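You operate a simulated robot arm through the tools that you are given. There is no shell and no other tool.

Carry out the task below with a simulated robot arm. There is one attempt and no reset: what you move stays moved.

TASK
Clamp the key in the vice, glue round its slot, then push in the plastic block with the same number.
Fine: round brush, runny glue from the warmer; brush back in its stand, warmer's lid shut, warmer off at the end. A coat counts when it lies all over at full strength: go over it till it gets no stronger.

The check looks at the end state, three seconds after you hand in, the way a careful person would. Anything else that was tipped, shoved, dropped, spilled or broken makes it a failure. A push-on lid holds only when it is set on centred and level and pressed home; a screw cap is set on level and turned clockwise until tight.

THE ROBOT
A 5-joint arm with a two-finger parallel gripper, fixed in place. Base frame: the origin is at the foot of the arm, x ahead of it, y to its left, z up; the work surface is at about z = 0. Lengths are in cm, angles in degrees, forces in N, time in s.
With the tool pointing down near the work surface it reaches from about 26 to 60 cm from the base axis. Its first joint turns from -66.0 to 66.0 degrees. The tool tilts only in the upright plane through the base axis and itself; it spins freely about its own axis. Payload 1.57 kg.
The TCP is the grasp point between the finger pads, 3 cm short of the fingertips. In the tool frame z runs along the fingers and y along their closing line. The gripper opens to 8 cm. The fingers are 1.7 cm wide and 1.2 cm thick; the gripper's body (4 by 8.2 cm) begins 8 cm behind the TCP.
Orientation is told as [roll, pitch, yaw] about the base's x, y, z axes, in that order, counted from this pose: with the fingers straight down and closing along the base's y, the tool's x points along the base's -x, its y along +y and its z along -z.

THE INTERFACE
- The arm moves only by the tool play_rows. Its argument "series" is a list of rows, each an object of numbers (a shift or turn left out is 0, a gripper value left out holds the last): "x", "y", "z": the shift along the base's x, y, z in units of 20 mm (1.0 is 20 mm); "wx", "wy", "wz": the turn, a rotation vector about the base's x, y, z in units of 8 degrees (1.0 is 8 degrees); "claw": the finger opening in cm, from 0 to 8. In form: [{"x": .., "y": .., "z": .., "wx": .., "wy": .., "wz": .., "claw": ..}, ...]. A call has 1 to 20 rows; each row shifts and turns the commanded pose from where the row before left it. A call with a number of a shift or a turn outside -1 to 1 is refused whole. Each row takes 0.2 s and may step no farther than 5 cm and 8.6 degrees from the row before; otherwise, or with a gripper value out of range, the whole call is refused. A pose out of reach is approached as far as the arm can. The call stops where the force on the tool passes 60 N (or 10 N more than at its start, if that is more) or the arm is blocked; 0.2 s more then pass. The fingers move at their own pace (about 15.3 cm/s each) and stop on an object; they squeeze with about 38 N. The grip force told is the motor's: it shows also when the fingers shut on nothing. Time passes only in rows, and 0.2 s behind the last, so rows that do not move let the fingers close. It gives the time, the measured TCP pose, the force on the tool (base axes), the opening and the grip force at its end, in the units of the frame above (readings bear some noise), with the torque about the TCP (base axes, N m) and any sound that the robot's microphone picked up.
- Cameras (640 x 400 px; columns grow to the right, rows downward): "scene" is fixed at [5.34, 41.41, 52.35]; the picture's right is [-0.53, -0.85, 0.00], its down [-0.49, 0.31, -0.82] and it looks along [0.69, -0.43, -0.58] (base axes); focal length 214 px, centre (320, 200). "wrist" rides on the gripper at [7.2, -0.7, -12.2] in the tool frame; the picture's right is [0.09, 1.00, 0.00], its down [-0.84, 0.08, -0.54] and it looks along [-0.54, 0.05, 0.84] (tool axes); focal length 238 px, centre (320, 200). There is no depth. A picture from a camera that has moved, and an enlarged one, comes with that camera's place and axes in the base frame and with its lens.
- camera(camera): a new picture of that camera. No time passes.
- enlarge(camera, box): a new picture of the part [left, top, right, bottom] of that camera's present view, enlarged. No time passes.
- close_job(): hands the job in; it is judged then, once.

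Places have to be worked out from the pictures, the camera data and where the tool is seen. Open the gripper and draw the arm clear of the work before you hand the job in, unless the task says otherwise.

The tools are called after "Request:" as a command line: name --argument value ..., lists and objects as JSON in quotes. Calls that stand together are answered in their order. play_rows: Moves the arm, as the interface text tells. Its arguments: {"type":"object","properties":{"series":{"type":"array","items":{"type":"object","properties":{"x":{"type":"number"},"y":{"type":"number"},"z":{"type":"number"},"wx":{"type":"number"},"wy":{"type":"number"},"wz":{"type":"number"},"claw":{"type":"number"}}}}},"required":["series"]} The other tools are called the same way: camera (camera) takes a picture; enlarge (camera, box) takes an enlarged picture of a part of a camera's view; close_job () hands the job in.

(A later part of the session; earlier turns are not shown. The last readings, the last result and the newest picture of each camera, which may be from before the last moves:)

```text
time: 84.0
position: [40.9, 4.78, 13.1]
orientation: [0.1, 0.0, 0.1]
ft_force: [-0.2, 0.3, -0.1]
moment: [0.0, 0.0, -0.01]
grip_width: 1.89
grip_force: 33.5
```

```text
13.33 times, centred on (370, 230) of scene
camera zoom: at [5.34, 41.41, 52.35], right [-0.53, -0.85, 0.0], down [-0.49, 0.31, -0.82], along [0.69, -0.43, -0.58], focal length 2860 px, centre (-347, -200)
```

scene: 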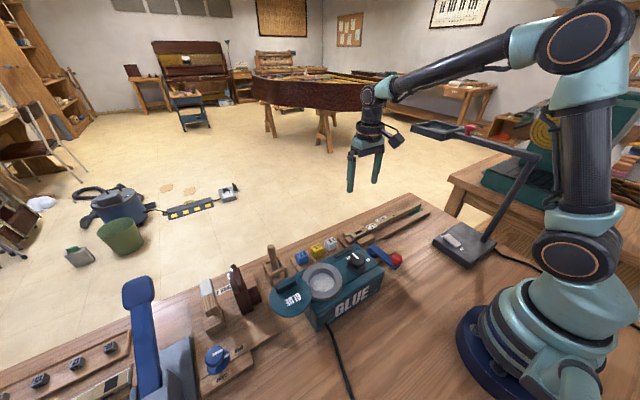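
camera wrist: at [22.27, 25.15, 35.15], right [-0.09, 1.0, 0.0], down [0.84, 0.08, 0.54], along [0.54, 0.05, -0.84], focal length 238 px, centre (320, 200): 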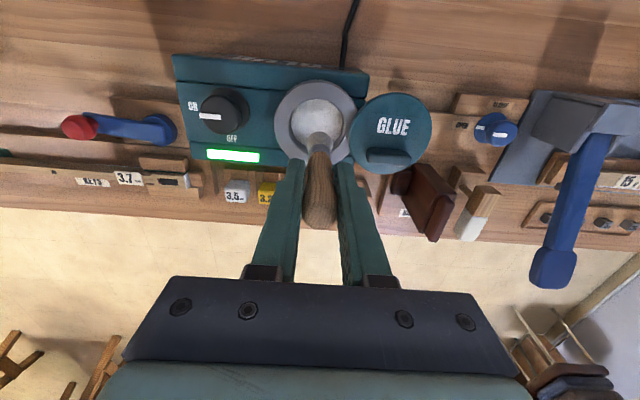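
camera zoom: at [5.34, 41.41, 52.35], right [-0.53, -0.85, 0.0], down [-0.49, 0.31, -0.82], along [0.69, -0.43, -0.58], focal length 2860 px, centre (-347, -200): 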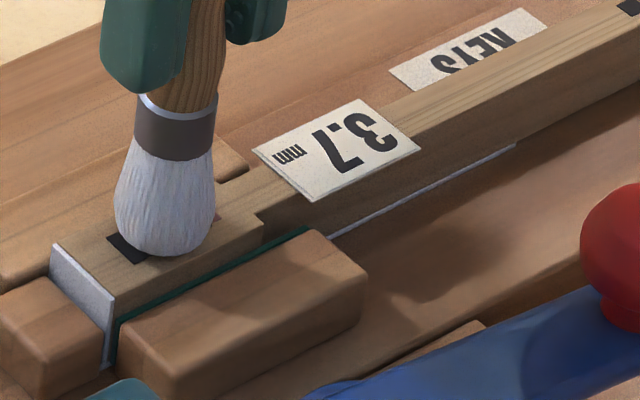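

The bristle front should nearly reach the key's near edge at contact; about 2–3 mm remain. Continue.

Request:
play_rows --series '[{"z": -0.06}, {}]'

Request:
play_rows --series '[{"z": -0.06}, {}]'

Request:
play_rows --series '[{"z": -0.06}, {}]'

Request:
enlarge --camera "scene" --box '[350, 215, 390, 245]'

```text
time: 84.7
position: [40.8, 4.87, 12.96]
orientation: [0.0, 0.0, 0.1]
ft_force: [-0.4, -0.2, -0.3]
moment: [-0.01, -0.04, -0.01]
grip_width: 1.89
grip_force: 33.7
```

```text
time: 85.2
position: [40.9, 4.8, 12.89]
orientation: [0.0, 0.1, 0.0]
ft_force: [0.1, -0.6, -0.1]
moment: [0.02, 0.01, 0.03]
grip_width: 1.86
grip_force: 33.1
```

```text
time: 85.8
position: [40.93, 4.69, 12.87]
orientation: [0.0, 0.0, 0.1]
ft_force: [0.1, 0.7, -0.2]
moment: [0.01, 0.0, 0.02]
grip_width: 1.92
grip_force: 33.1
```

```text
13.33 times, centred on (370, 230) of scene
camera zoom: at [5.34, 41.41, 52.35], right [-0.53, -0.85, 0.0], down [-0.49, 0.31, -0.82], along [0.69, -0.43, -0.58], focal length 2860 px, centre (-347, -200)
```

zoom: 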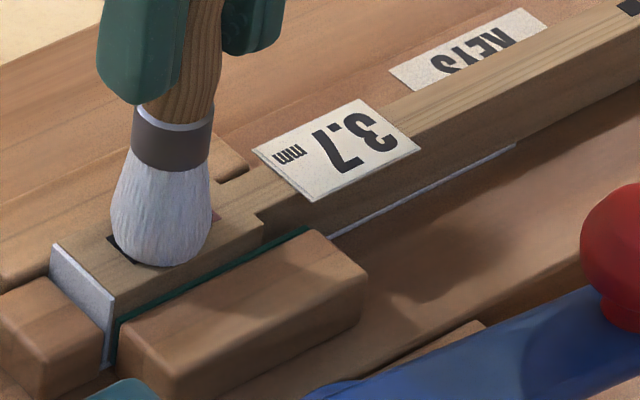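

Near contact. A few more 1 mm steps, reading the force each time.

Request:
play_rows --series '[{"z": -0.05}, {}]'

Request:
play_rows --series '[{"z": -0.05}, {}]'

Request:
play_rows --series '[{"z": -0.05}, {}]'

Request:
enlarge --camera "scene" --box '[350, 215, 390, 245]'

```text
time: 86.5
position: [40.88, 4.81, 12.74]
orientation: [0.0, -0.1, 0.1]
ft_force: [-0.3, -0.1, 4.5]
moment: [0.03, 0.02, 0.04]
grip_width: 1.87
grip_force: 32.9
```

```text
time: 87.0
position: [40.96, 4.72, 12.58]
orientation: [0.1, -0.1, 0.1]
ft_force: [-6.0, -1.2, 19.2]
moment: [-0.09, 0.28, 0.01]
grip_width: 1.89
grip_force: 32.7
```

```text
time: 87.7
position: [41.08, 4.91, 12.62]
orientation: [0.0, -0.3, 0.1]
ft_force: [-3.5, 0.0, 33.6]
moment: [0.01, 0.05, 0.03]
grip_width: 1.91
grip_force: 32.7
```

```text
13.33 times, centred on (370, 230) of scene
camera zoom: at [5.33, 41.41, 52.35], right [-0.53, -0.85, 0.0], down [-0.49, 0.31, -0.82], along [0.69, -0.43, -0.58], focal length 2860 px, centre (-347, -200)
```

zoom: 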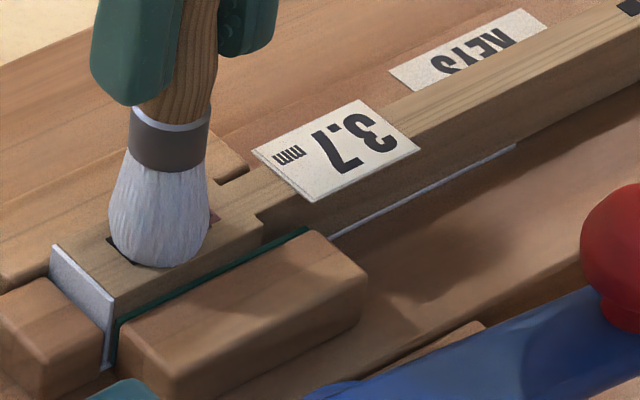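

Contact at z≈12.75. I ease to a light load (~5–10 N) and make a first stroke round the slot along y, then lift and look.

Request:
play_rows --series '[{"z": 0.08}, {}]'

Request:
play_rows --series '[{"y": 0.2}, {"y": 0.2}, {}, {"y": -0.2}, {"y": -0.2}, {"y": -0.2}, {"y": -0.2}, {}, {"y": 0.2}, {"y": 0.2}]'

Request:
enlarge --camera "scene" --box '[350, 215, 390, 245]'

```text
time: 88.2
position: [41.11, 4.65, 12.63]
orientation: [0.1, 0.0, 0.1]
ft_force: [5.8, 0.3, 13.4]
moment: [0.05, -0.62, -0.04]
grip_width: 1.87
grip_force: 32.9
```

```text
time: 90.5
position: [40.99, 4.72, 12.61]
orientation: [0.0, 0.0, 0.1]
ft_force: [0.4, -0.4, -0.7]
moment: [0.01, -0.04, 0.0]
grip_width: 1.88
grip_force: 32.7
```

```text
13.33 times, centred on (370, 230) of scene
camera zoom: at [5.34, 41.41, 52.35], right [-0.53, -0.85, 0.0], down [-0.49, 0.31, -0.82], along [0.69, -0.43, -0.58], focal length 2860 px, centre (-347, -200)
```

zoom: 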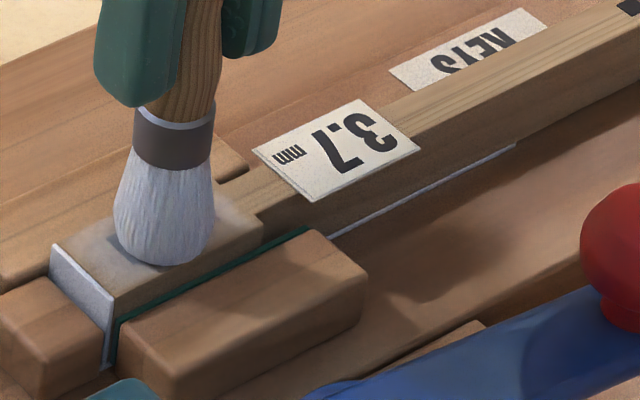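

A whitish coat is appearing. I lift a few cm and look from both cameras.

Request:
play_rows --series '[{"z": 0.9}, {"z": 0.9}, {"z": 0.9}, {"x": 0.8}, {"x": 0.8}, {}]'

Request:
enlarge --camera "scene" --box '[345, 215, 395, 250]'

Request:
enlarge --camera "wrist" --box '[240, 20, 400, 120]'

```text
time: 91.8
position: [44.17, 4.74, 18.0]
orientation: [0.0, 0.0, 0.0]
ft_force: [0.9, 0.1, 0.2]
moment: [-0.03, 0.02, -0.02]
grip_width: 1.87
grip_force: 32.7
```

```text
11.43 times, centred on (370, 232) of scene
camera zoom: at [5.34, 41.41, 52.35], right [-0.53, -0.85, 0.0], down [-0.49, 0.31, -0.82], along [0.69, -0.43, -0.58], focal length 2451 px, centre (-251, -171)
```

zoom: 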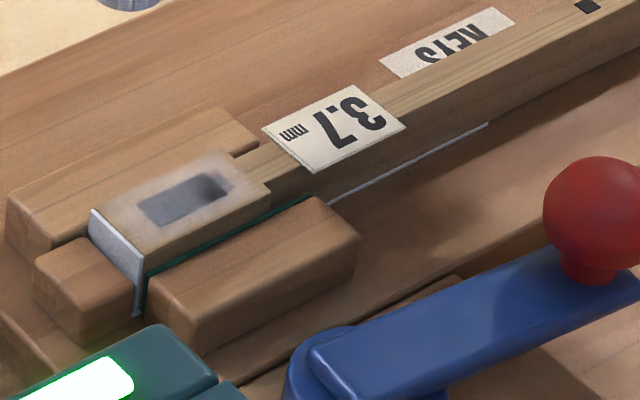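

```text
4.00 times, centred on (320, 70) of wrist
camera zoom: at [37.01, 4.1, 30.21], right [-0.09, 1.0, 0.0], down [0.84, 0.08, 0.54], along [0.54, 0.05, -0.84], focal length 953 px, centre (320, 720)
```

zoom: 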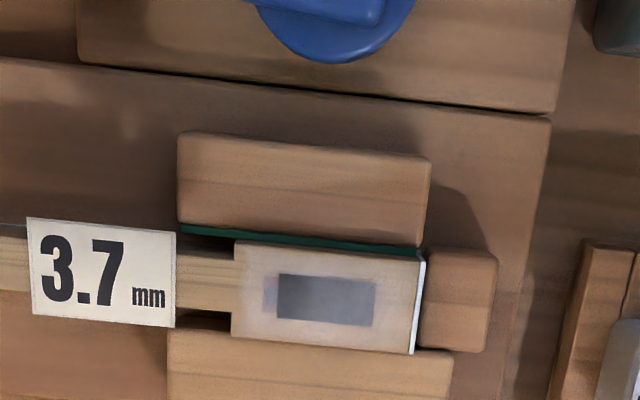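

A translucent white film now lies over the slot area, still thin. I go back down to light contact and make more strokes.

Request:
play_rows --series '[{"x": -0.8}, {"x": -0.8}, {"z": -0.9}, {"z": -0.9}, {"z": -0.85}, {}]'

Request:
play_rows --series '[{"z": -0.05}, {}]'

Request:
play_rows --series '[{"z": -0.03}, {}]'

```text
time: 93.2
position: [41.16, 4.69, 12.67]
orientation: [0.0, 0.0, 0.0]
ft_force: [0.2, -0.4, -0.1]
moment: [0.03, 0.01, 0.01]
grip_width: 1.88
grip_force: 33.3
```

```text
time: 93.8
position: [41.04, 4.66, 12.62]
orientation: [0.1, 0.0, 0.1]
ft_force: [0.3, 0.1, -0.4]
moment: [0.02, -0.02, 0.0]
grip_width: 1.88
grip_force: 33.0
```

```text
time: 94.5
position: [41.07, 4.65, 12.58]
orientation: [0.0, 0.0, 0.1]
ft_force: [-0.5, 0.2, 0.3]
moment: [0.05, 0.01, -0.01]
grip_width: 1.85
grip_force: 33.1
```

Request:
play_rows --series '[{"z": -0.04}, {}]'

Request:
play_rows --series '[{"z": -0.03}, {}]'

```text
time: 95.0
position: [41.05, 4.8, 12.54]
orientation: [-0.1, -0.1, 0.2]
ft_force: [-1.5, 0.0, 9.1]
moment: [-0.06, 0.05, -0.01]
grip_width: 1.88
grip_force: 33.4
```

```text
time: 95.7
position: [40.99, 4.73, 12.49]
orientation: [0.0, -0.1, 0.1]
ft_force: [-3.0, -0.6, 23.4]
moment: [-0.06, 0.06, -0.01]
grip_width: 1.86
grip_force: 33.0
```

Light pressure established. I brush back and forth over three lanes round the slot.

Request:
play_rows --series '[{"z": 0.02, "y": 0.3}, {"y": 0.3}, {"x": -0.12}, {"y": -0.3}, {"y": -0.3}, {"y": -0.3}, {"y": -0.3}, {"x": 0.24}, {"y": 0.3}, {"y": 0.3}, {"y": 0.3}, {"y": 0.3}, {"x": -0.12}, {"y": -0.3}, {"y": -0.3}, {"y": -0.3}, {"y": -0.3}, {"y": 0.3}, {"y": 0.3}]'

Request:
enlarge --camera "scene" --box '[345, 215, 395, 250]'

```text
time: 99.7
position: [40.93, 4.7, 12.54]
orientation: [0.0, 0.0, 0.1]
ft_force: [-0.3, 0.1, 0.3]
moment: [0.04, 0.01, -0.02]
grip_width: 1.86
grip_force: 32.7
```

```text
11.43 times, centred on (370, 232) of scene
camera zoom: at [5.34, 41.41, 52.35], right [-0.53, -0.85, 0.0], down [-0.49, 0.31, -0.82], along [0.69, -0.43, -0.58], focal length 2451 px, centre (-251, -171)
```

zoom: 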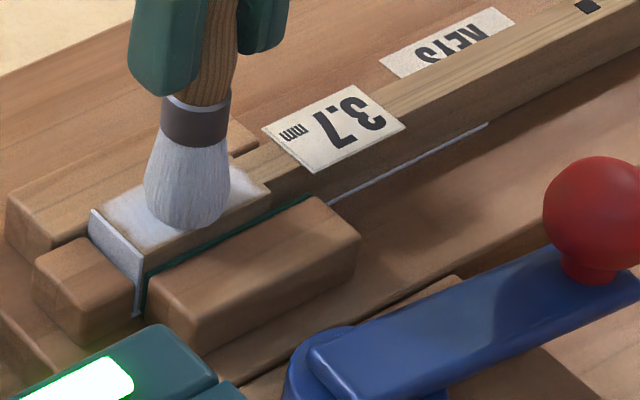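

The coat is clearly whiter. Lift and inspect from above.

Request:
play_rows --series '[{"z": 0.9}, {"z": 0.9}, {"z": 0.9}, {"x": 0.8}, {"x": 0.8}, {}]'

Request:
enlarge --camera "scene" --box '[345, 215, 395, 250]'

Request:
enlarge --camera "wrist" --box '[260, 60, 380, 135]'

Request:
enlarge --camera "scene" --box '[330, 180, 400, 240]'

```text
time: 101.0
position: [44.11, 4.79, 17.99]
orientation: [0.1, 0.0, 0.1]
ft_force: [-0.1, -0.4, -0.7]
moment: [0.02, 0.01, 0.01]
grip_width: 1.85
grip_force: 33.8
```

```text
11.43 times, centred on (370, 232) of scene
camera zoom: at [5.34, 41.41, 52.35], right [-0.53, -0.85, 0.0], down [-0.49, 0.31, -0.82], along [0.69, -0.43, -0.58], focal length 2451 px, centre (-251, -171)
```

zoom: 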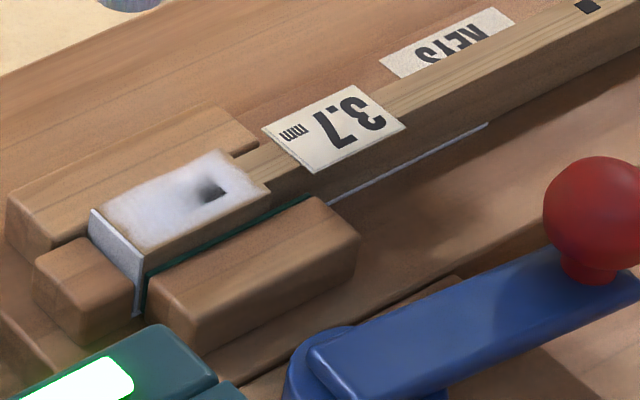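

```text
5.33 times, centred on (320, 98) of wrist
camera zoom: at [36.94, 4.11, 30.12], right [-0.09, 1.0, 0.0], down [0.84, 0.08, 0.54], along [0.54, 0.05, -0.84], focal length 1271 px, centre (320, 747)
```

zoom: 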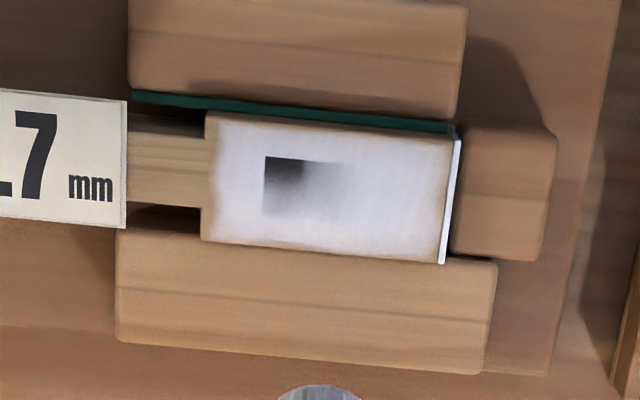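

```text
6.67 times, centred on (365, 210) of scene
camera zoom: at [5.34, 41.41, 52.35], right [-0.53, -0.85, 0.0], down [-0.49, 0.31, -0.82], along [0.69, -0.43, -0.58], focal length 1430 px, centre (20, 133)
```

zoom: 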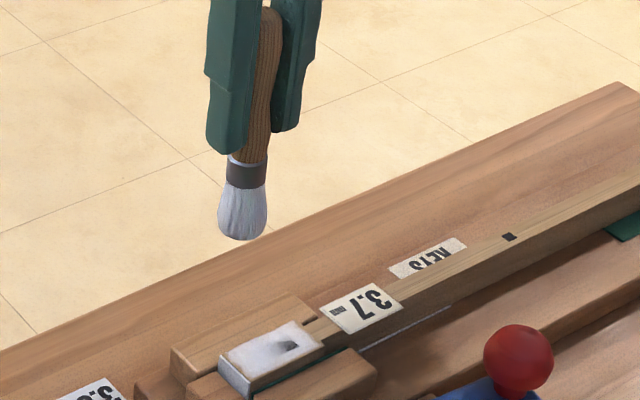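

The head is mostly white; the −y half of the slot area and the borders are still weaker. Back down for more strokes, with wider lanes, pressing lightly.

Request:
play_rows --series '[{"x": -0.8}, {"x": -0.8}, {"z": -0.9}, {"z": -0.9}, {"z": -0.9}, {"z": -0.04}, {}]'

Request:
play_rows --series '[{"z": -0.04}, {}]'

```text
time: 102.7
position: [40.91, 4.67, 12.44]
orientation: [0.0, 0.0, 0.1]
ft_force: [-5.0, 0.1, 14.1]
moment: [-0.03, 0.43, 0.03]
grip_width: 1.86
grip_force: 33.3
```

```text
time: 103.2
position: [41.01, 4.83, 12.39]
orientation: [-0.1, -0.1, 0.1]
ft_force: [-4.4, 0.3, 26.1]
moment: [0.03, 0.43, -0.01]
grip_width: 1.85
grip_force: 33.1
```

Request:
play_rows --series '[{"z": 0.02, "y": -0.3}, {"y": -0.3}, {"y": -0.25}, {"x": -0.2}, {"y": 0.3}, {"y": 0.3}, {"y": 0.3}, {"y": 0.3}, {"y": 0.3}, {"x": 0.2}, {"y": -0.3}, {"y": -0.3}, {"y": -0.3}, {"y": -0.3}, {"y": -0.3}, {"x": 0.2}, {"y": 0.3}, {"y": 0.3}, {"y": 0.3}, {"y": 0.3}]'

Request:
play_rows --series '[{"z": -0.04, "y": 0.3}, {"x": -0.2}, {"y": -0.3}, {"y": -0.3}, {"y": -0.3}, {"y": -0.3}, {"y": -0.3}, {"y": 0.3}, {"y": 0.3}, {"y": 0.25}]'

Request:
play_rows --series '[{"z": 0.9}, {"z": 0.9}, {"z": 0.9}, {"x": 0.8}, {"x": 0.8}, {}]'

Request:
enlarge --camera "wrist" --box '[260, 60, 380, 135]'

Request:
enlarge --camera "scene" --box '[345, 215, 395, 250]'

Request:
enlarge --camera "scene" --box '[330, 180, 400, 240]'

```text
time: 107.5
position: [41.42, 5.42, 12.41]
orientation: [0.0, 0.1, 0.1]
ft_force: [0.3, -0.2, 0.0]
moment: [-0.02, 0.01, 0.0]
grip_width: 1.92
grip_force: 34.1
```

```text
time: 109.7
position: [41.02, 4.76, 12.33]
orientation: [0.1, 0.0, 0.1]
ft_force: [-0.7, 0.7, -0.7]
moment: [0.02, 0.0, 0.01]
grip_width: 1.86
grip_force: 33.2
```

```text
time: 111.0
position: [44.16, 4.75, 17.64]
orientation: [0.0, 0.1, 0.1]
ft_force: [-0.3, -0.1, 0.1]
moment: [0.01, 0.01, -0.05]
grip_width: 1.89
grip_force: 33.5
```

```text
5.33 times, centred on (320, 98) of wrist
camera zoom: at [36.9, 4.17, 29.76], right [-0.09, 1.0, 0.0], down [0.84, 0.08, 0.54], along [0.54, 0.05, -0.84], focal length 1271 px, centre (320, 747)
```

zoom: 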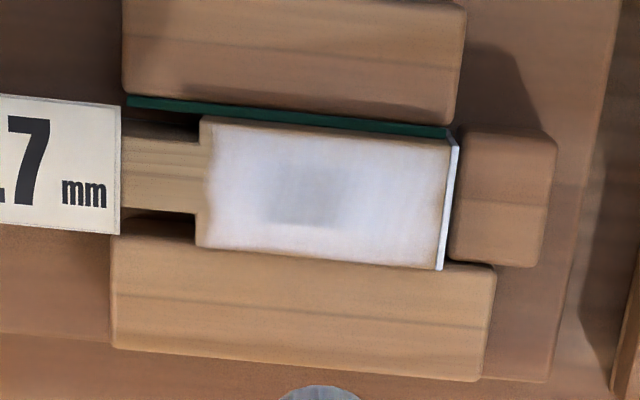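

```text
11.43 times, centred on (370, 232) of scene
camera zoom: at [5.34, 41.41, 52.35], right [-0.53, -0.85, 0.0], down [-0.49, 0.31, -0.82], along [0.69, -0.43, -0.58], focal length 2451 px, centre (-251, -171)
```

zoom: 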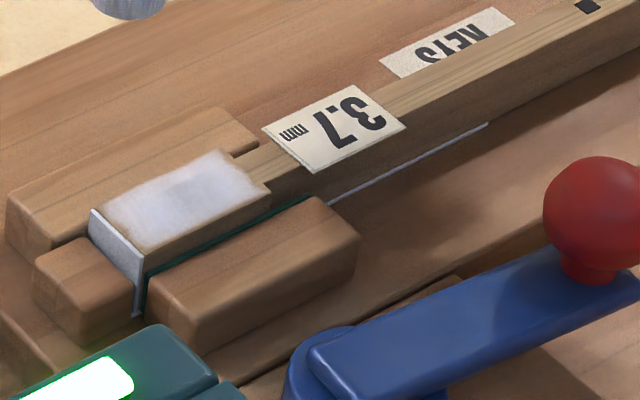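

```text
6.67 times, centred on (365, 210) of scene
camera zoom: at [5.34, 41.41, 52.35], right [-0.53, -0.85, 0.0], down [-0.49, 0.31, -0.82], along [0.69, -0.43, -0.58], focal length 1430 px, centre (20, 133)
```

zoom: 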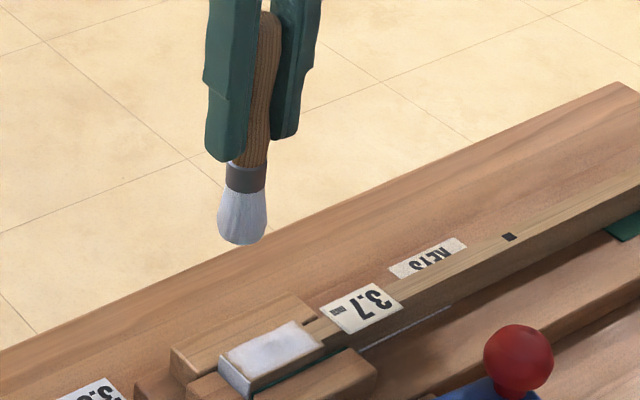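

Nearly full; a faint darker patch remains over the slot and the borders are a little weaker. One more full pass.

Request:
play_rows --series '[{"x": -0.8}, {"x": -0.8}, {"z": -0.9}, {"z": -0.9}, {"z": -0.9}, {"z": -0.04}, {}]'

Request:
play_rows --series '[{"z": -0.05}, {}]'

```text
time: 112.7
position: [40.93, 4.75, 12.17]
orientation: [0.0, 0.1, 0.0]
ft_force: [0.0, 0.0, 4.3]
moment: [-0.02, 0.04, -0.03]
grip_width: 1.91
grip_force: 33.0
```

```text
time: 113.2
position: [41.07, 4.85, 12.1]
orientation: [0.1, -0.1, 0.1]
ft_force: [-4.7, -0.7, 21.0]
moment: [-0.03, 0.48, 0.0]
grip_width: 1.93
grip_force: 33.2
```

Request:
play_rows --series '[{"y": -0.3}, {"y": -0.3}, {"y": -0.25}, {"x": -0.25}, {"y": 0.3}, {"y": 0.3}, {"y": 0.3}, {"y": 0.3}, {"y": 0.3}, {"y": 0.2}, {"x": 0.25}, {"x": 0.25}, {"y": -0.3}, {"y": -0.3}, {"y": -0.3}, {"y": -0.3}, {"y": -0.3}, {"y": -0.2}, {"x": -0.25}]'

Request:
play_rows --series '[{"z": -0.04, "y": 0.3}, {"y": 0.3}, {"y": 0.3}, {"y": -0.3}, {"y": -0.3}, {"y": 0.3}, {"y": 0.25}]'

Request:
play_rows --series '[{"z": 0.9}, {"z": 0.9}, {"z": 0.9}, {"x": 0.8}, {"x": 0.8}, {}]'

Request:
enlarge --camera "wrist" --box '[260, 60, 380, 135]'

Request:
enlarge --camera "scene" --box '[345, 215, 395, 250]'

```text
time: 117.2
position: [40.86, 2.98, 12.23]
orientation: [-0.1, 0.1, 0.1]
ft_force: [-0.4, 0.2, -0.1]
moment: [-0.01, -0.04, -0.04]
grip_width: 1.89
grip_force: 33.2
```

```text
time: 118.8
position: [40.94, 4.71, 11.99]
orientation: [0.0, 0.1, 0.1]
ft_force: [-0.3, 1.1, 0.8]
moment: [0.0, 0.0, 0.01]
grip_width: 1.9
grip_force: 33.3
```

```text
time: 120.2
position: [44.27, 4.72, 17.4]
orientation: [0.0, 0.2, 0.1]
ft_force: [0.9, 0.4, -0.5]
moment: [-0.02, -0.01, -0.01]
grip_width: 1.89
grip_force: 32.8
```

```text
5.33 times, centred on (320, 98) of wrist
camera zoom: at [36.96, 4.12, 29.55], right [-0.09, 1.0, 0.0], down [0.84, 0.08, 0.54], along [0.54, 0.05, -0.84], focal length 1271 px, centre (320, 747)
```

zoom: 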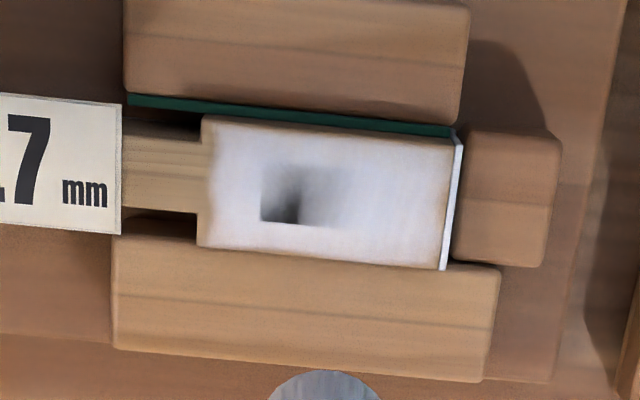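

```text
11.43 times, centred on (370, 232) of scene
camera zoom: at [5.34, 41.41, 52.35], right [-0.53, -0.85, 0.0], down [-0.49, 0.31, -0.82], along [0.69, -0.43, -0.58], focal length 2451 px, centre (-251, -171)
```

zoom: 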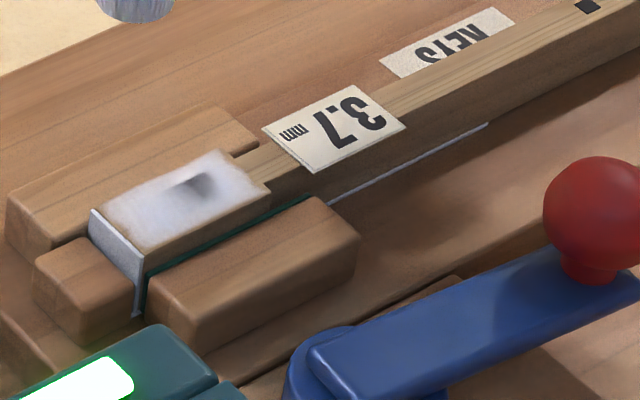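

The bristles look greyer/dry and the film over the slot got uneven, so the brush needs more glue. I go back to the pot for another dip.

Request:
play_rows --series '[{"z": 0.85}, {"z": 0.85}, {"z": 0.85, "x": -0.6, "y": 0.9}, {"x": -0.68, "y": 0.95}, {"x": -0.68, "y": 0.95}, {"x": -0.68, "y": 0.95}, {"x": -0.68, "y": 0.95}, {"x": -0.68, "y": 0.95}, {"x": -0.68, "y": 0.95}, {"x": -0.68, "y": 0.95}, {"x": -0.68, "y": 0.95}, {"x": -0.68, "y": 0.95}, {"x": -0.68, "y": 0.9}, {}]'

Request:
enlarge --camera "wrist" --box '[240, 60, 400, 180]'

Request:
enlarge --camera "scene" --box '[270, 210, 370, 310]'

```text
time: 123.2
position: [29.52, 25.46, 22.56]
orientation: [0.4, -0.5, 0.0]
ft_force: [-0.1, -0.4, -0.8]
moment: [-0.02, -0.01, -0.05]
grip_width: 1.9
grip_force: 32.8
```

```text
3.33 times, centred on (320, 120) of wrist
camera zoom: at [22.06, 24.79, 34.67], right [-0.09, 1.0, 0.01], down [0.83, 0.07, 0.55], along [0.55, 0.06, -0.83], focal length 794 px, centre (320, 467)
```

zoom: 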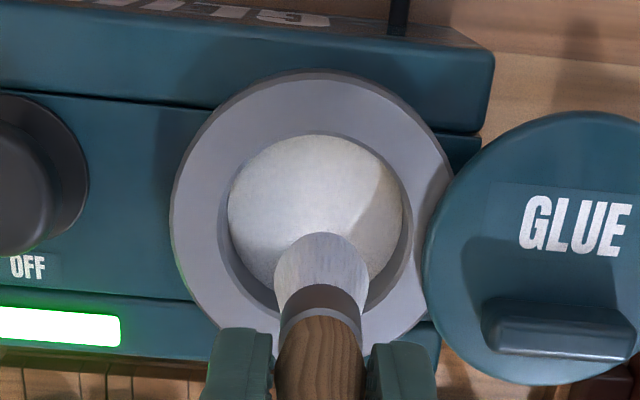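

```text
4.00 times, centred on (320, 260) of scene
camera zoom: at [5.34, 41.41, 52.34], right [-0.53, -0.85, 0.0], down [-0.49, 0.31, -0.82], along [0.69, -0.43, -0.58], focal length 858 px, centre (320, -40)
```

zoom: 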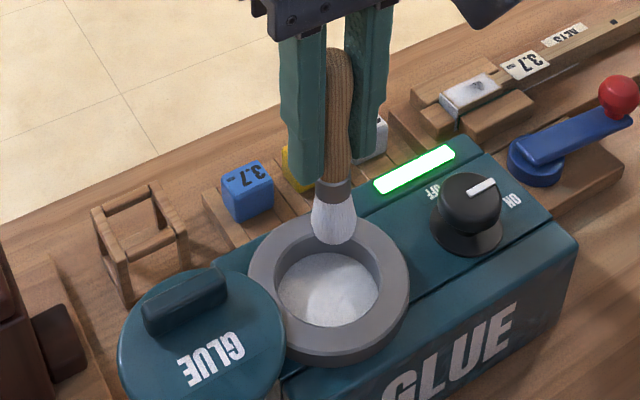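

Lower into the pot again, in steps, to gentle contact.

Request:
play_rows --series '[{"z": -0.8}, {"z": -0.8}, {"z": -0.8}, {"z": -0.7}, {"z": -0.2}, {"z": -0.1}, {}]'

Request:
play_rows --series '[{"z": -0.1}, {}]'

Request:
play_rows --series '[{"z": -0.08}, {}]'

```text
time: 124.8
position: [29.43, 25.36, 15.54]
orientation: [0.5, -0.5, 0.1]
ft_force: [-0.8, 1.3, 0.2]
moment: [0.03, 0.0, 0.02]
grip_width: 1.89
grip_force: 33.3
```

```text
time: 125.5
position: [29.4, 25.4, 15.36]
orientation: [0.5, -0.5, 0.0]
ft_force: [0.4, 0.0, -1.2]
moment: [-0.01, 0.03, 0.01]
grip_width: 1.89
grip_force: 33.8
```

```text
time: 126.0
position: [29.33, 25.43, 15.33]
orientation: [0.4, -0.5, 0.0]
ft_force: [-0.2, 0.9, 0.1]
moment: [0.0, -0.01, 0.02]
grip_width: 1.88
grip_force: 33.1
```

Request:
play_rows --series '[{"z": -0.08}, {}]'

Request:
play_rows --series '[{"z": -0.06}, {}]'

Request:
enlarge --camera "scene" --box '[300, 265, 340, 300]'

```text
time: 126.7
position: [29.42, 25.34, 15.26]
orientation: [0.6, -0.5, 0.1]
ft_force: [0.0, -0.3, -0.1]
moment: [-0.01, 0.02, 0.01]
grip_width: 1.91
grip_force: 33.1
```

```text
time: 127.2
position: [29.2, 25.43, 15.0]
orientation: [0.5, -0.5, 0.1]
ft_force: [0.0, 0.7, -0.8]
moment: [-0.02, 0.0, 0.01]
grip_width: 1.9
grip_force: 33.6
```

```text
11.43 times, centred on (320, 282) of scene
camera zoom: at [5.34, 41.41, 52.34], right [-0.53, -0.85, 0.0], down [-0.49, 0.31, -0.82], along [0.69, -0.43, -0.58], focal length 2451 px, centre (320, -743)
```

zoom: 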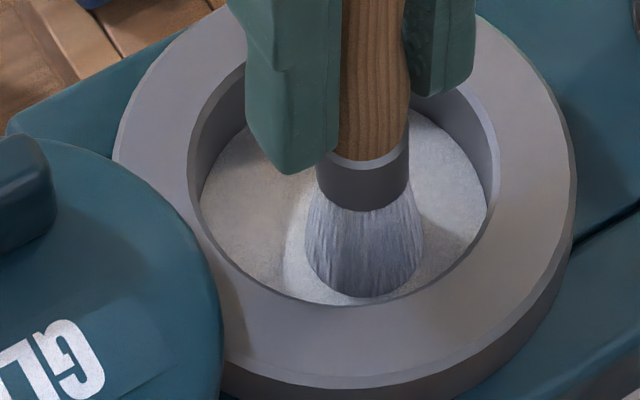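

No contact force yet at this depth; lower a bit more.

Request:
play_rows --series '[{"z": -0.08}, {}]'

Request:
play_rows --series '[{"z": -0.08}, {}]'

Request:
enlarge --camera "scene" --box '[300, 265, 340, 300]'

```text
time: 127.8
position: [29.39, 25.49, 14.87]
orientation: [0.4, -0.6, 0.1]
ft_force: [0.2, 0.7, -0.6]
moment: [0.01, 0.01, -0.01]
grip_width: 1.89
grip_force: 33.4
```

```text
time: 128.4
position: [29.33, 25.5, 14.72]
orientation: [0.5, -0.6, 0.1]
ft_force: [-3.6, -0.8, 12.4]
moment: [-0.09, 0.14, 0.0]
grip_width: 1.9
grip_force: 33.3
```

```text
11.43 times, centred on (320, 282) of scene
camera zoom: at [5.34, 41.41, 52.35], right [-0.53, -0.85, 0.0], down [-0.49, 0.31, -0.82], along [0.69, -0.43, -0.58], focal length 2451 px, centre (320, -743)
```

zoom: 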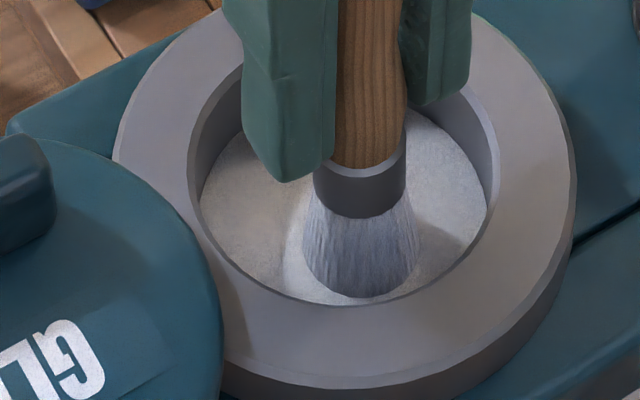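

Contact. I hold a moment with a small stir, then lift and check the bristles.

Request:
play_rows --series '[{"x": 0.1}, {"y": 0.1}, {"x": -0.1}, {"y": -0.1}, {}, {}]'

Request:
play_rows --series '[{"z": 0.5}, {"z": 0.8}, {"z": 0.9}, {"z": 0.9}, {"z": 0.8}, {}]'

Request:
enlarge --camera "wrist" --box '[240, 60, 400, 180]'

Request:
enlarge --camera "scene" --box '[270, 210, 370, 310]'

```text
time: 129.8
position: [29.33, 25.39, 14.88]
orientation: [0.4, -0.6, 0.1]
ft_force: [3.2, 0.5, 6.4]
moment: [0.06, -0.27, 0.02]
grip_width: 1.91
grip_force: 33.1
```

```text
time: 131.2
position: [29.32, 25.48, 22.81]
orientation: [0.5, -0.6, 0.1]
ft_force: [-0.2, 0.3, -1.6]
moment: [-0.02, -0.04, 0.01]
grip_width: 1.88
grip_force: 32.9
```

```text
3.33 times, centred on (320, 120) of wrist
camera zoom: at [21.8, 24.69, 34.86], right [-0.09, 1.0, 0.01], down [0.83, 0.07, 0.55], along [0.55, 0.06, -0.83], focal length 794 px, centre (320, 467)
```

zoom: 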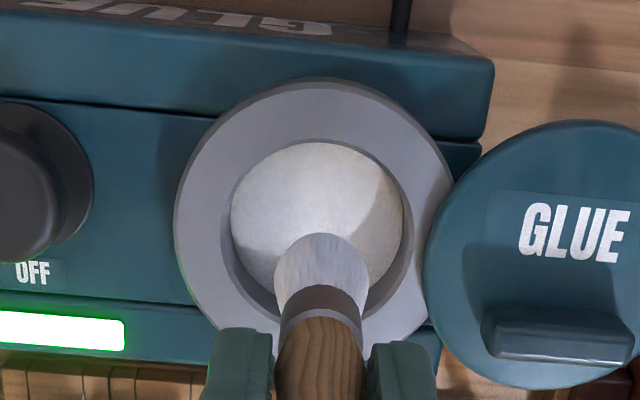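

```text
4.00 times, centred on (320, 260) of scene
camera zoom: at [5.34, 41.41, 52.34], right [-0.53, -0.85, 0.0], down [-0.49, 0.31, -0.82], along [0.69, -0.43, -0.58], focal length 858 px, centre (320, -40)
```

zoom: 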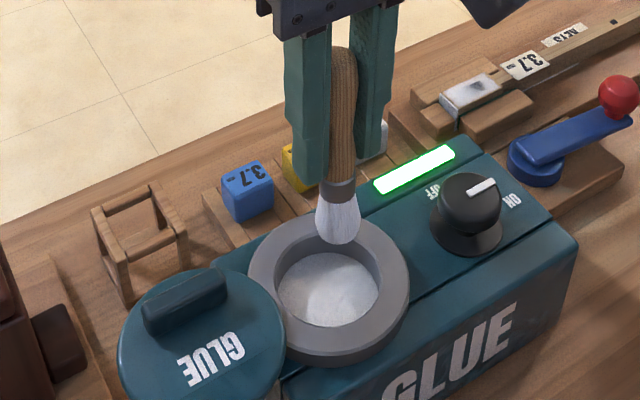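

The bristles are loaded again. Back to the key.

Request:
play_rows --series '[{"x": 0.527, "y": -0.941}, {"x": 0.527, "y": -0.941}, {"x": 0.527, "y": -0.941}, {"x": 0.527, "y": -0.941}, {"x": 0.527, "y": -0.941}, {"x": 0.527, "y": -0.941}, {"x": 0.527, "y": -0.941}, {"x": 0.527, "y": -0.941}, {"x": 0.527, "y": -0.941}, {"x": 0.527, "y": -0.941}, {"x": 0.53, "y": -0.94}, {"z": -0.9}, {"z": -0.9}, {"z": -0.9}, {"z": -0.9}, {"z": -0.9}, {}]'

Request:
enlarge --camera "wrist" --box '[220, 60, 420, 185]'

Request:
enlarge --camera "scene" --box '[345, 210, 395, 250]'

```text
time: 134.8
position: [41.0, 4.62, 13.56]
orientation: [0.0, 0.0, 0.2]
ft_force: [0.9, 0.6, -0.9]
moment: [-0.02, -0.02, -0.01]
grip_width: 1.89
grip_force: 33.3
```

```text
3.20 times, centred on (320, 122) of wrist
camera zoom: at [33.62, 4.06, 25.76], right [-0.09, 1.0, 0.0], down [0.84, 0.08, 0.54], along [0.54, 0.05, -0.84], focal length 763 px, centre (320, 448)
```

zoom: 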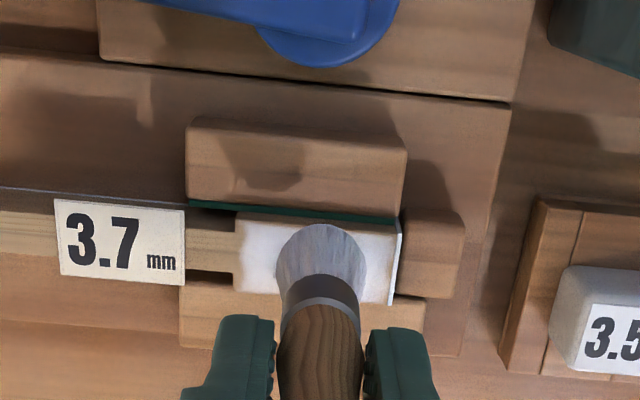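

```text
10.00 times, centred on (370, 230) of scene
camera zoom: at [5.34, 41.41, 52.35], right [-0.53, -0.85, 0.0], down [-0.49, 0.31, -0.82], along [0.69, -0.43, -0.58], focal length 2145 px, centre (-180, -100)
```

zoom: 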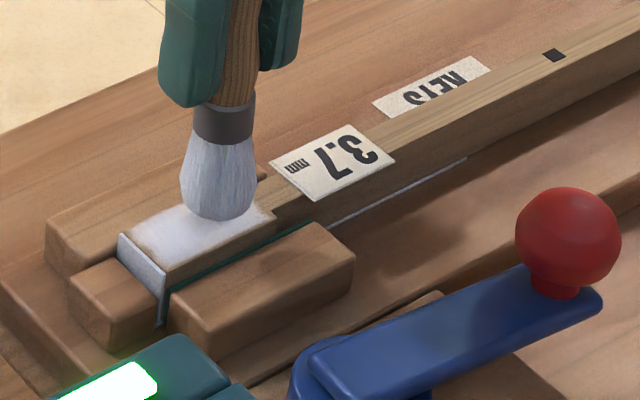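

Lower to light contact and repeat the strokes over the whole head with the loaded brush.

Request:
play_rows --series '[{"z": -0.4}, {"z": -0.2}, {"z": -0.1}, {}]'

Request:
play_rows --series '[{"z": -0.06}, {}]'

Request:
play_rows --series '[{"z": -0.05}, {}]'

```text
time: 135.8
position: [40.75, 4.81, 12.2]
orientation: [0.1, -0.1, 0.2]
ft_force: [0.6, -0.3, -1.0]
moment: [-0.02, 0.01, 0.03]
grip_width: 1.9
grip_force: 33.0
```

```text
time: 136.4
position: [40.97, 4.77, 12.0]
orientation: [0.0, 0.0, 0.1]
ft_force: [0.6, 0.3, -0.1]
moment: [-0.01, -0.01, 0.0]
grip_width: 1.87
grip_force: 33.2
```

```text
time: 137.1
position: [41.01, 4.81, 11.99]
orientation: [0.0, 0.0, 0.1]
ft_force: [0.4, -0.4, 0.5]
moment: [0.0, 0.02, 0.01]
grip_width: 1.87
grip_force: 33.5
```

Request:
play_rows --series '[{"z": -0.05}, {}]'

Request:
play_rows --series '[{"z": -0.04}, {}]'

```text
time: 137.7
position: [40.96, 4.78, 11.8]
orientation: [0.0, -0.1, 0.1]
ft_force: [-2.1, 0.1, 8.6]
moment: [-0.04, 0.18, 0.03]
grip_width: 1.89
grip_force: 32.7
```

```text
time: 138.2
position: [40.95, 4.77, 11.83]
orientation: [0.0, -0.1, 0.0]
ft_force: [-0.6, 0.4, 16.4]
moment: [0.01, 0.15, -0.02]
grip_width: 1.91
grip_force: 33.5
```

Request:
play_rows --series '[{"y": -0.28}, {"y": -0.28}, {"y": -0.28}, {"x": -0.25}, {"y": 0.28}, {"y": 0.28}, {"y": 0.28}, {"y": 0.28}, {"y": 0.28}, {"y": 0.28}, {"x": 0.25}, {"y": -0.28}, {"y": -0.28}, {"y": -0.28}, {"y": -0.28}, {"y": -0.28}, {"y": -0.28}, {"x": 0.25}]'

Request:
play_rows --series '[{"z": -0.04, "y": 0.28}, {"y": 0.28}, {"y": 0.28}, {"y": 0.28}, {"y": 0.28}, {"y": 0.28}, {"x": -0.25}, {"y": -0.28}, {"y": -0.28}, {"y": -0.28}]'

Request:
play_rows --series '[{"z": 0.9}, {"z": 0.9}, {"z": 0.9}, {"x": 0.8}, {"x": 0.8}, {}]'

Request:
enlarge --camera "wrist" --box '[260, 60, 380, 135]'

Request:
enlarge --camera "scene" --box '[345, 215, 395, 250]'

Request:
enlarge --camera "scene" --box '[330, 180, 400, 240]'

```text
time: 142.1
position: [41.41, 3.04, 11.73]
orientation: [0.1, 0.1, 0.2]
ft_force: [-1.4, 0.5, -0.5]
moment: [-0.02, 0.0, 0.0]
grip_width: 1.9
grip_force: 32.8
```

```text
time: 144.2
position: [40.88, 4.86, 11.52]
orientation: [0.0, 0.1, 0.1]
ft_force: [0.7, 3.1, 4.0]
moment: [0.11, 0.0, -0.02]
grip_width: 1.92
grip_force: 33.4
```

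```text
time: 145.7
position: [44.11, 4.83, 17.17]
orientation: [-0.1, 0.1, 0.1]
ft_force: [-1.1, 0.1, -0.4]
moment: [-0.02, -0.01, 0.01]
grip_width: 1.89
grip_force: 33.4
```

```text
5.33 times, centred on (320, 98) of wrist
camera zoom: at [36.82, 4.28, 29.3], right [-0.09, 1.0, 0.0], down [0.84, 0.08, 0.54], along [0.54, 0.05, -0.84], focal length 1271 px, centre (320, 747)
```

zoom: 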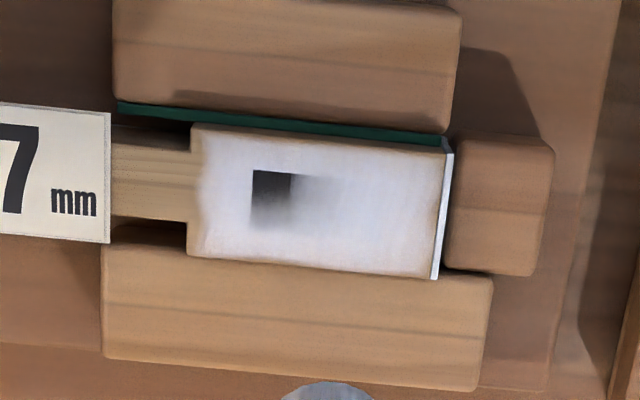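

```text
11.43 times, centred on (370, 232) of scene
camera zoom: at [5.34, 41.41, 52.35], right [-0.53, -0.85, 0.0], down [-0.49, 0.31, -0.82], along [0.69, -0.43, -0.58], focal length 2451 px, centre (-251, -171)
```

zoom: 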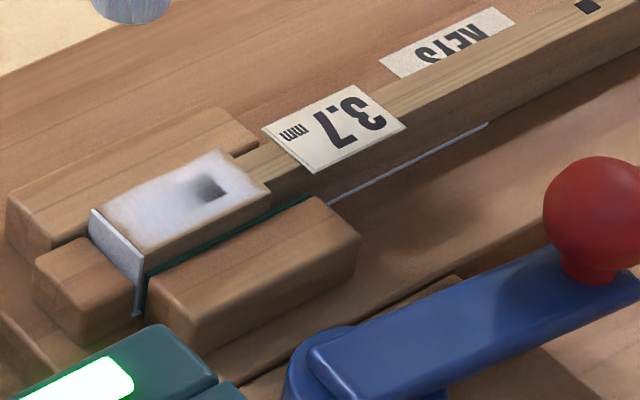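

```text
6.67 times, centred on (365, 210) of scene
camera zoom: at [5.34, 41.41, 52.35], right [-0.53, -0.85, 0.0], down [-0.49, 0.31, -0.82], along [0.69, -0.43, -0.58], focal length 1430 px, centre (20, 133)
```

zoom: 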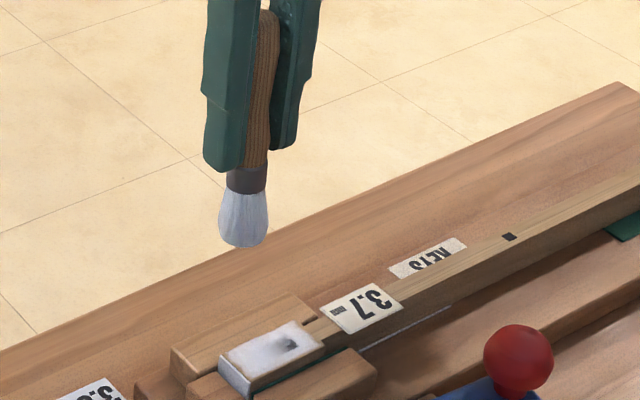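

The ring around the slot looks uniformly white now; the slot mouth itself shows through in part. I zoom in further to judge the film.

Request:
enlarge --camera "wrist" --box '[290, 78, 350, 116]'

Request:
enlarge --camera "scene" --box '[350, 222, 376, 240]'

```text
10.53 times, centred on (320, 97) of wrist
camera zoom: at [36.82, 4.28, 29.3], right [-0.09, 1.0, 0.0], down [0.84, 0.08, 0.54], along [0.54, 0.05, -0.84], focal length 2509 px, centre (320, 1284)
```

zoom: 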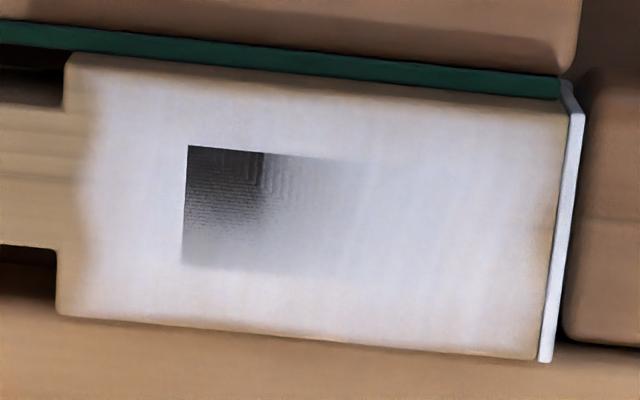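

```text
16.00 times, centred on (363, 231) of scene
camera zoom: at [5.34, 41.41, 52.35], right [-0.53, -0.85, 0.0], down [-0.49, 0.31, -0.82], along [0.69, -0.43, -0.58], focal length 3432 px, centre (-368, -296)
```

zoom: 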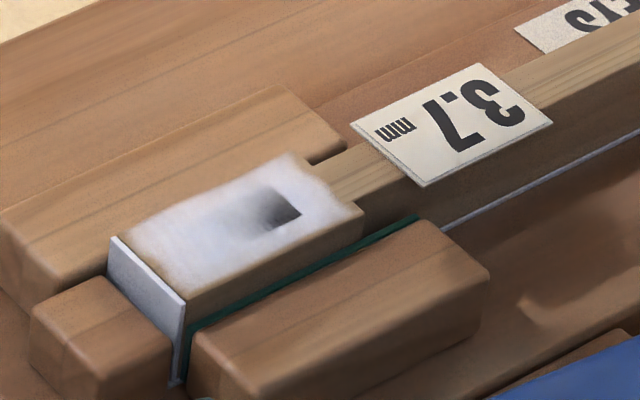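

The dark patch is just render flicker of the flush slot under the film; the ring looks even. I do one more full pass with emphasis on the borders and compare.

Request:
play_rows --series '[{"x": -0.8}, {"x": -0.8}, {"z": -0.9}, {"z": -0.9}, {"z": -0.88}, {}]'

Request:
play_rows --series '[{"z": -0.03}, {}]'

Request:
play_rows --series '[{"y": -0.32}, {"y": -0.32}, {"y": -0.32}, {"x": -0.3}, {"y": 0.32}, {"y": 0.32}, {"y": 0.32}, {"y": 0.32}, {"y": 0.32}, {"y": 0.32}, {"x": 0.3}, {"x": 0.3}, {"y": -0.32}, {"y": -0.32}, {"y": -0.32}, {"y": -0.32}, {"y": -0.32}, {"y": -0.32}, {"x": -0.3}]'

Request:
play_rows --series '[{"z": -0.03, "y": 0.32}, {"y": 0.32}, {"y": 0.32}, {"y": 0.32}, {"y": 0.32}, {"y": 0.32}, {"y": -0.32}, {"y": -0.32}, {"y": -0.32}]'

Request:
play_rows --series '[{"z": 0.9}, {"z": 0.9}, {"z": 0.9}, {"x": 0.8}, {"x": 0.8}, {}]'

Request:
enlarge --camera "wrist" --box '[290, 78, 350, 116]'

Request:
enlarge --camera "scene" --box '[350, 222, 376, 240]'

Request:
enlarge --camera "scene" --box '[330, 180, 400, 240]'

```text
time: 147.1
position: [40.74, 4.8, 11.56]
orientation: [0.1, 0.1, 0.1]
ft_force: [0.0, 0.0, -0.3]
moment: [0.0, 0.01, 0.0]
grip_width: 1.89
grip_force: 33.5
```

```text
time: 147.7
position: [40.87, 4.74, 11.67]
orientation: [0.0, 0.0, 0.2]
ft_force: [-0.8, -0.1, 2.8]
moment: [-0.02, 0.08, -0.01]
grip_width: 1.88
grip_force: 32.6
```

```text
time: 151.7
position: [40.93, 2.77, 11.83]
orientation: [0.0, 0.2, 0.2]
ft_force: [-1.2, 0.9, -0.5]
moment: [-0.02, -0.01, -0.05]
grip_width: 1.87
grip_force: 32.6
```

```text
time: 153.7
position: [40.85, 4.77, 11.68]
orientation: [-0.1, 0.1, 0.0]
ft_force: [-0.1, 0.2, -0.2]
moment: [-0.04, 0.0, 0.03]
grip_width: 1.9
grip_force: 33.5
```

```text
time: 155.1
position: [44.09, 4.8, 17.05]
orientation: [0.0, 0.1, 0.1]
ft_force: [-0.6, -0.5, -0.3]
moment: [0.01, 0.0, 0.03]
grip_width: 1.9
grip_force: 33.0
```

```text
10.53 times, centred on (320, 97) of wrist
camera zoom: at [36.76, 4.18, 29.25], right [-0.09, 1.0, 0.0], down [0.84, 0.08, 0.54], along [0.54, 0.05, -0.84], focal length 2509 px, centre (320, 1284)
```

zoom: 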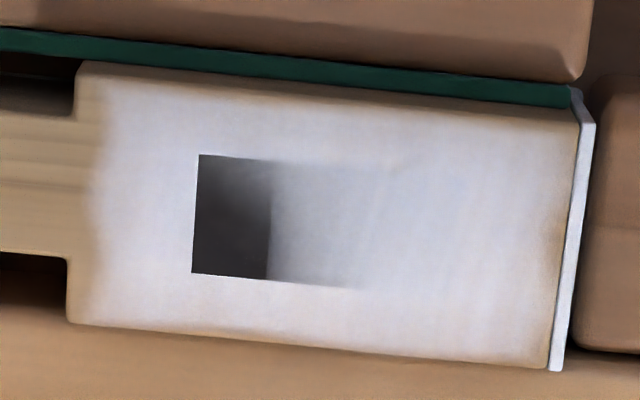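

```text
16.00 times, centred on (363, 231) of scene
camera zoom: at [5.34, 41.41, 52.35], right [-0.53, -0.85, 0.0], down [-0.49, 0.31, -0.82], along [0.69, -0.43, -0.58], focal length 3432 px, centre (-368, -296)
```

zoom: 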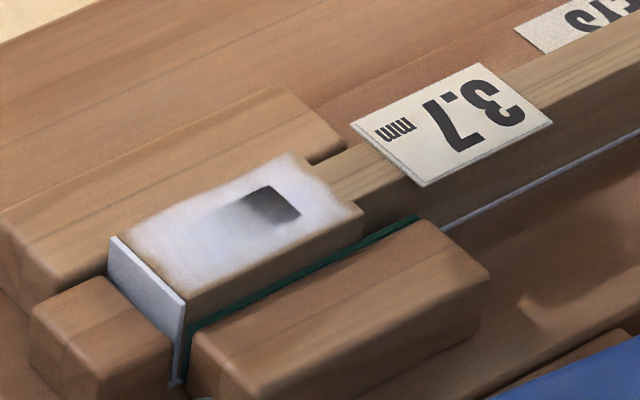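

```text
6.67 times, centred on (365, 210) of scene
camera zoom: at [5.34, 41.41, 52.35], right [-0.53, -0.85, 0.0], down [-0.49, 0.31, -0.82], along [0.69, -0.43, -0.58], focal length 1430 px, centre (20, 133)
```

zoom: 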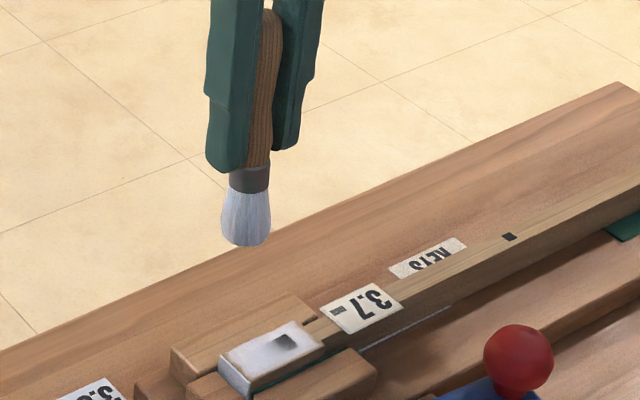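

I check whether the pattern over the slot changes on its own, without brushing.

Request:
play_rows --series '[{}, {}, {}, {}, {}]'

Request:
enlarge --camera "wrist" --box '[290, 78, 350, 116]'

Request:
enlarge --camera "scene" --box '[320, 190, 440, 280]'

```text
time: 156.2
position: [43.92, 4.8, 17.01]
orientation: [0.0, 0.1, 0.1]
ft_force: [-0.7, 0.2, 0.1]
moment: [0.0, 0.01, -0.02]
grip_width: 1.9
grip_force: 32.8
```

```text
10.53 times, centred on (320, 97) of wrist
camera zoom: at [36.74, 4.18, 29.25], right [-0.09, 1.0, 0.0], down [0.84, 0.08, 0.54], along [0.54, 0.05, -0.84], focal length 2509 px, centre (320, 1284)
```

zoom: 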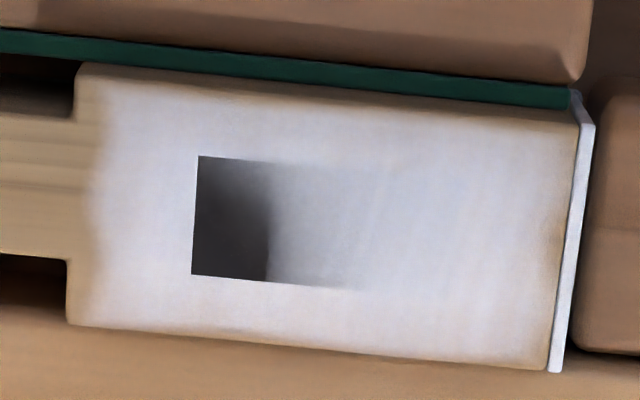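

```text
4.44 times, centred on (380, 235) of scene
camera zoom: at [5.34, 41.41, 52.35], right [-0.53, -0.85, 0.0], down [-0.49, 0.31, -0.82], along [0.69, -0.43, -0.58], focal length 953 px, centre (53, 44)
```

zoom: 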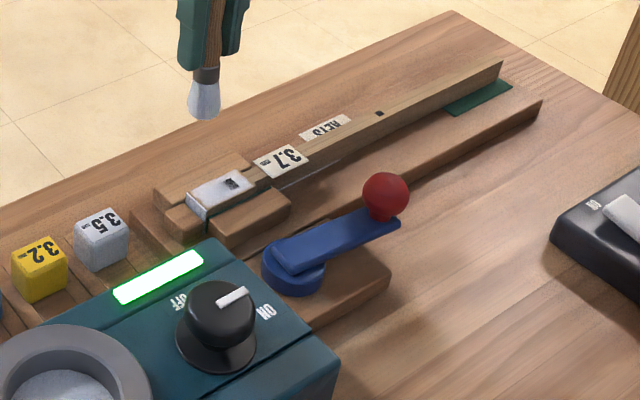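

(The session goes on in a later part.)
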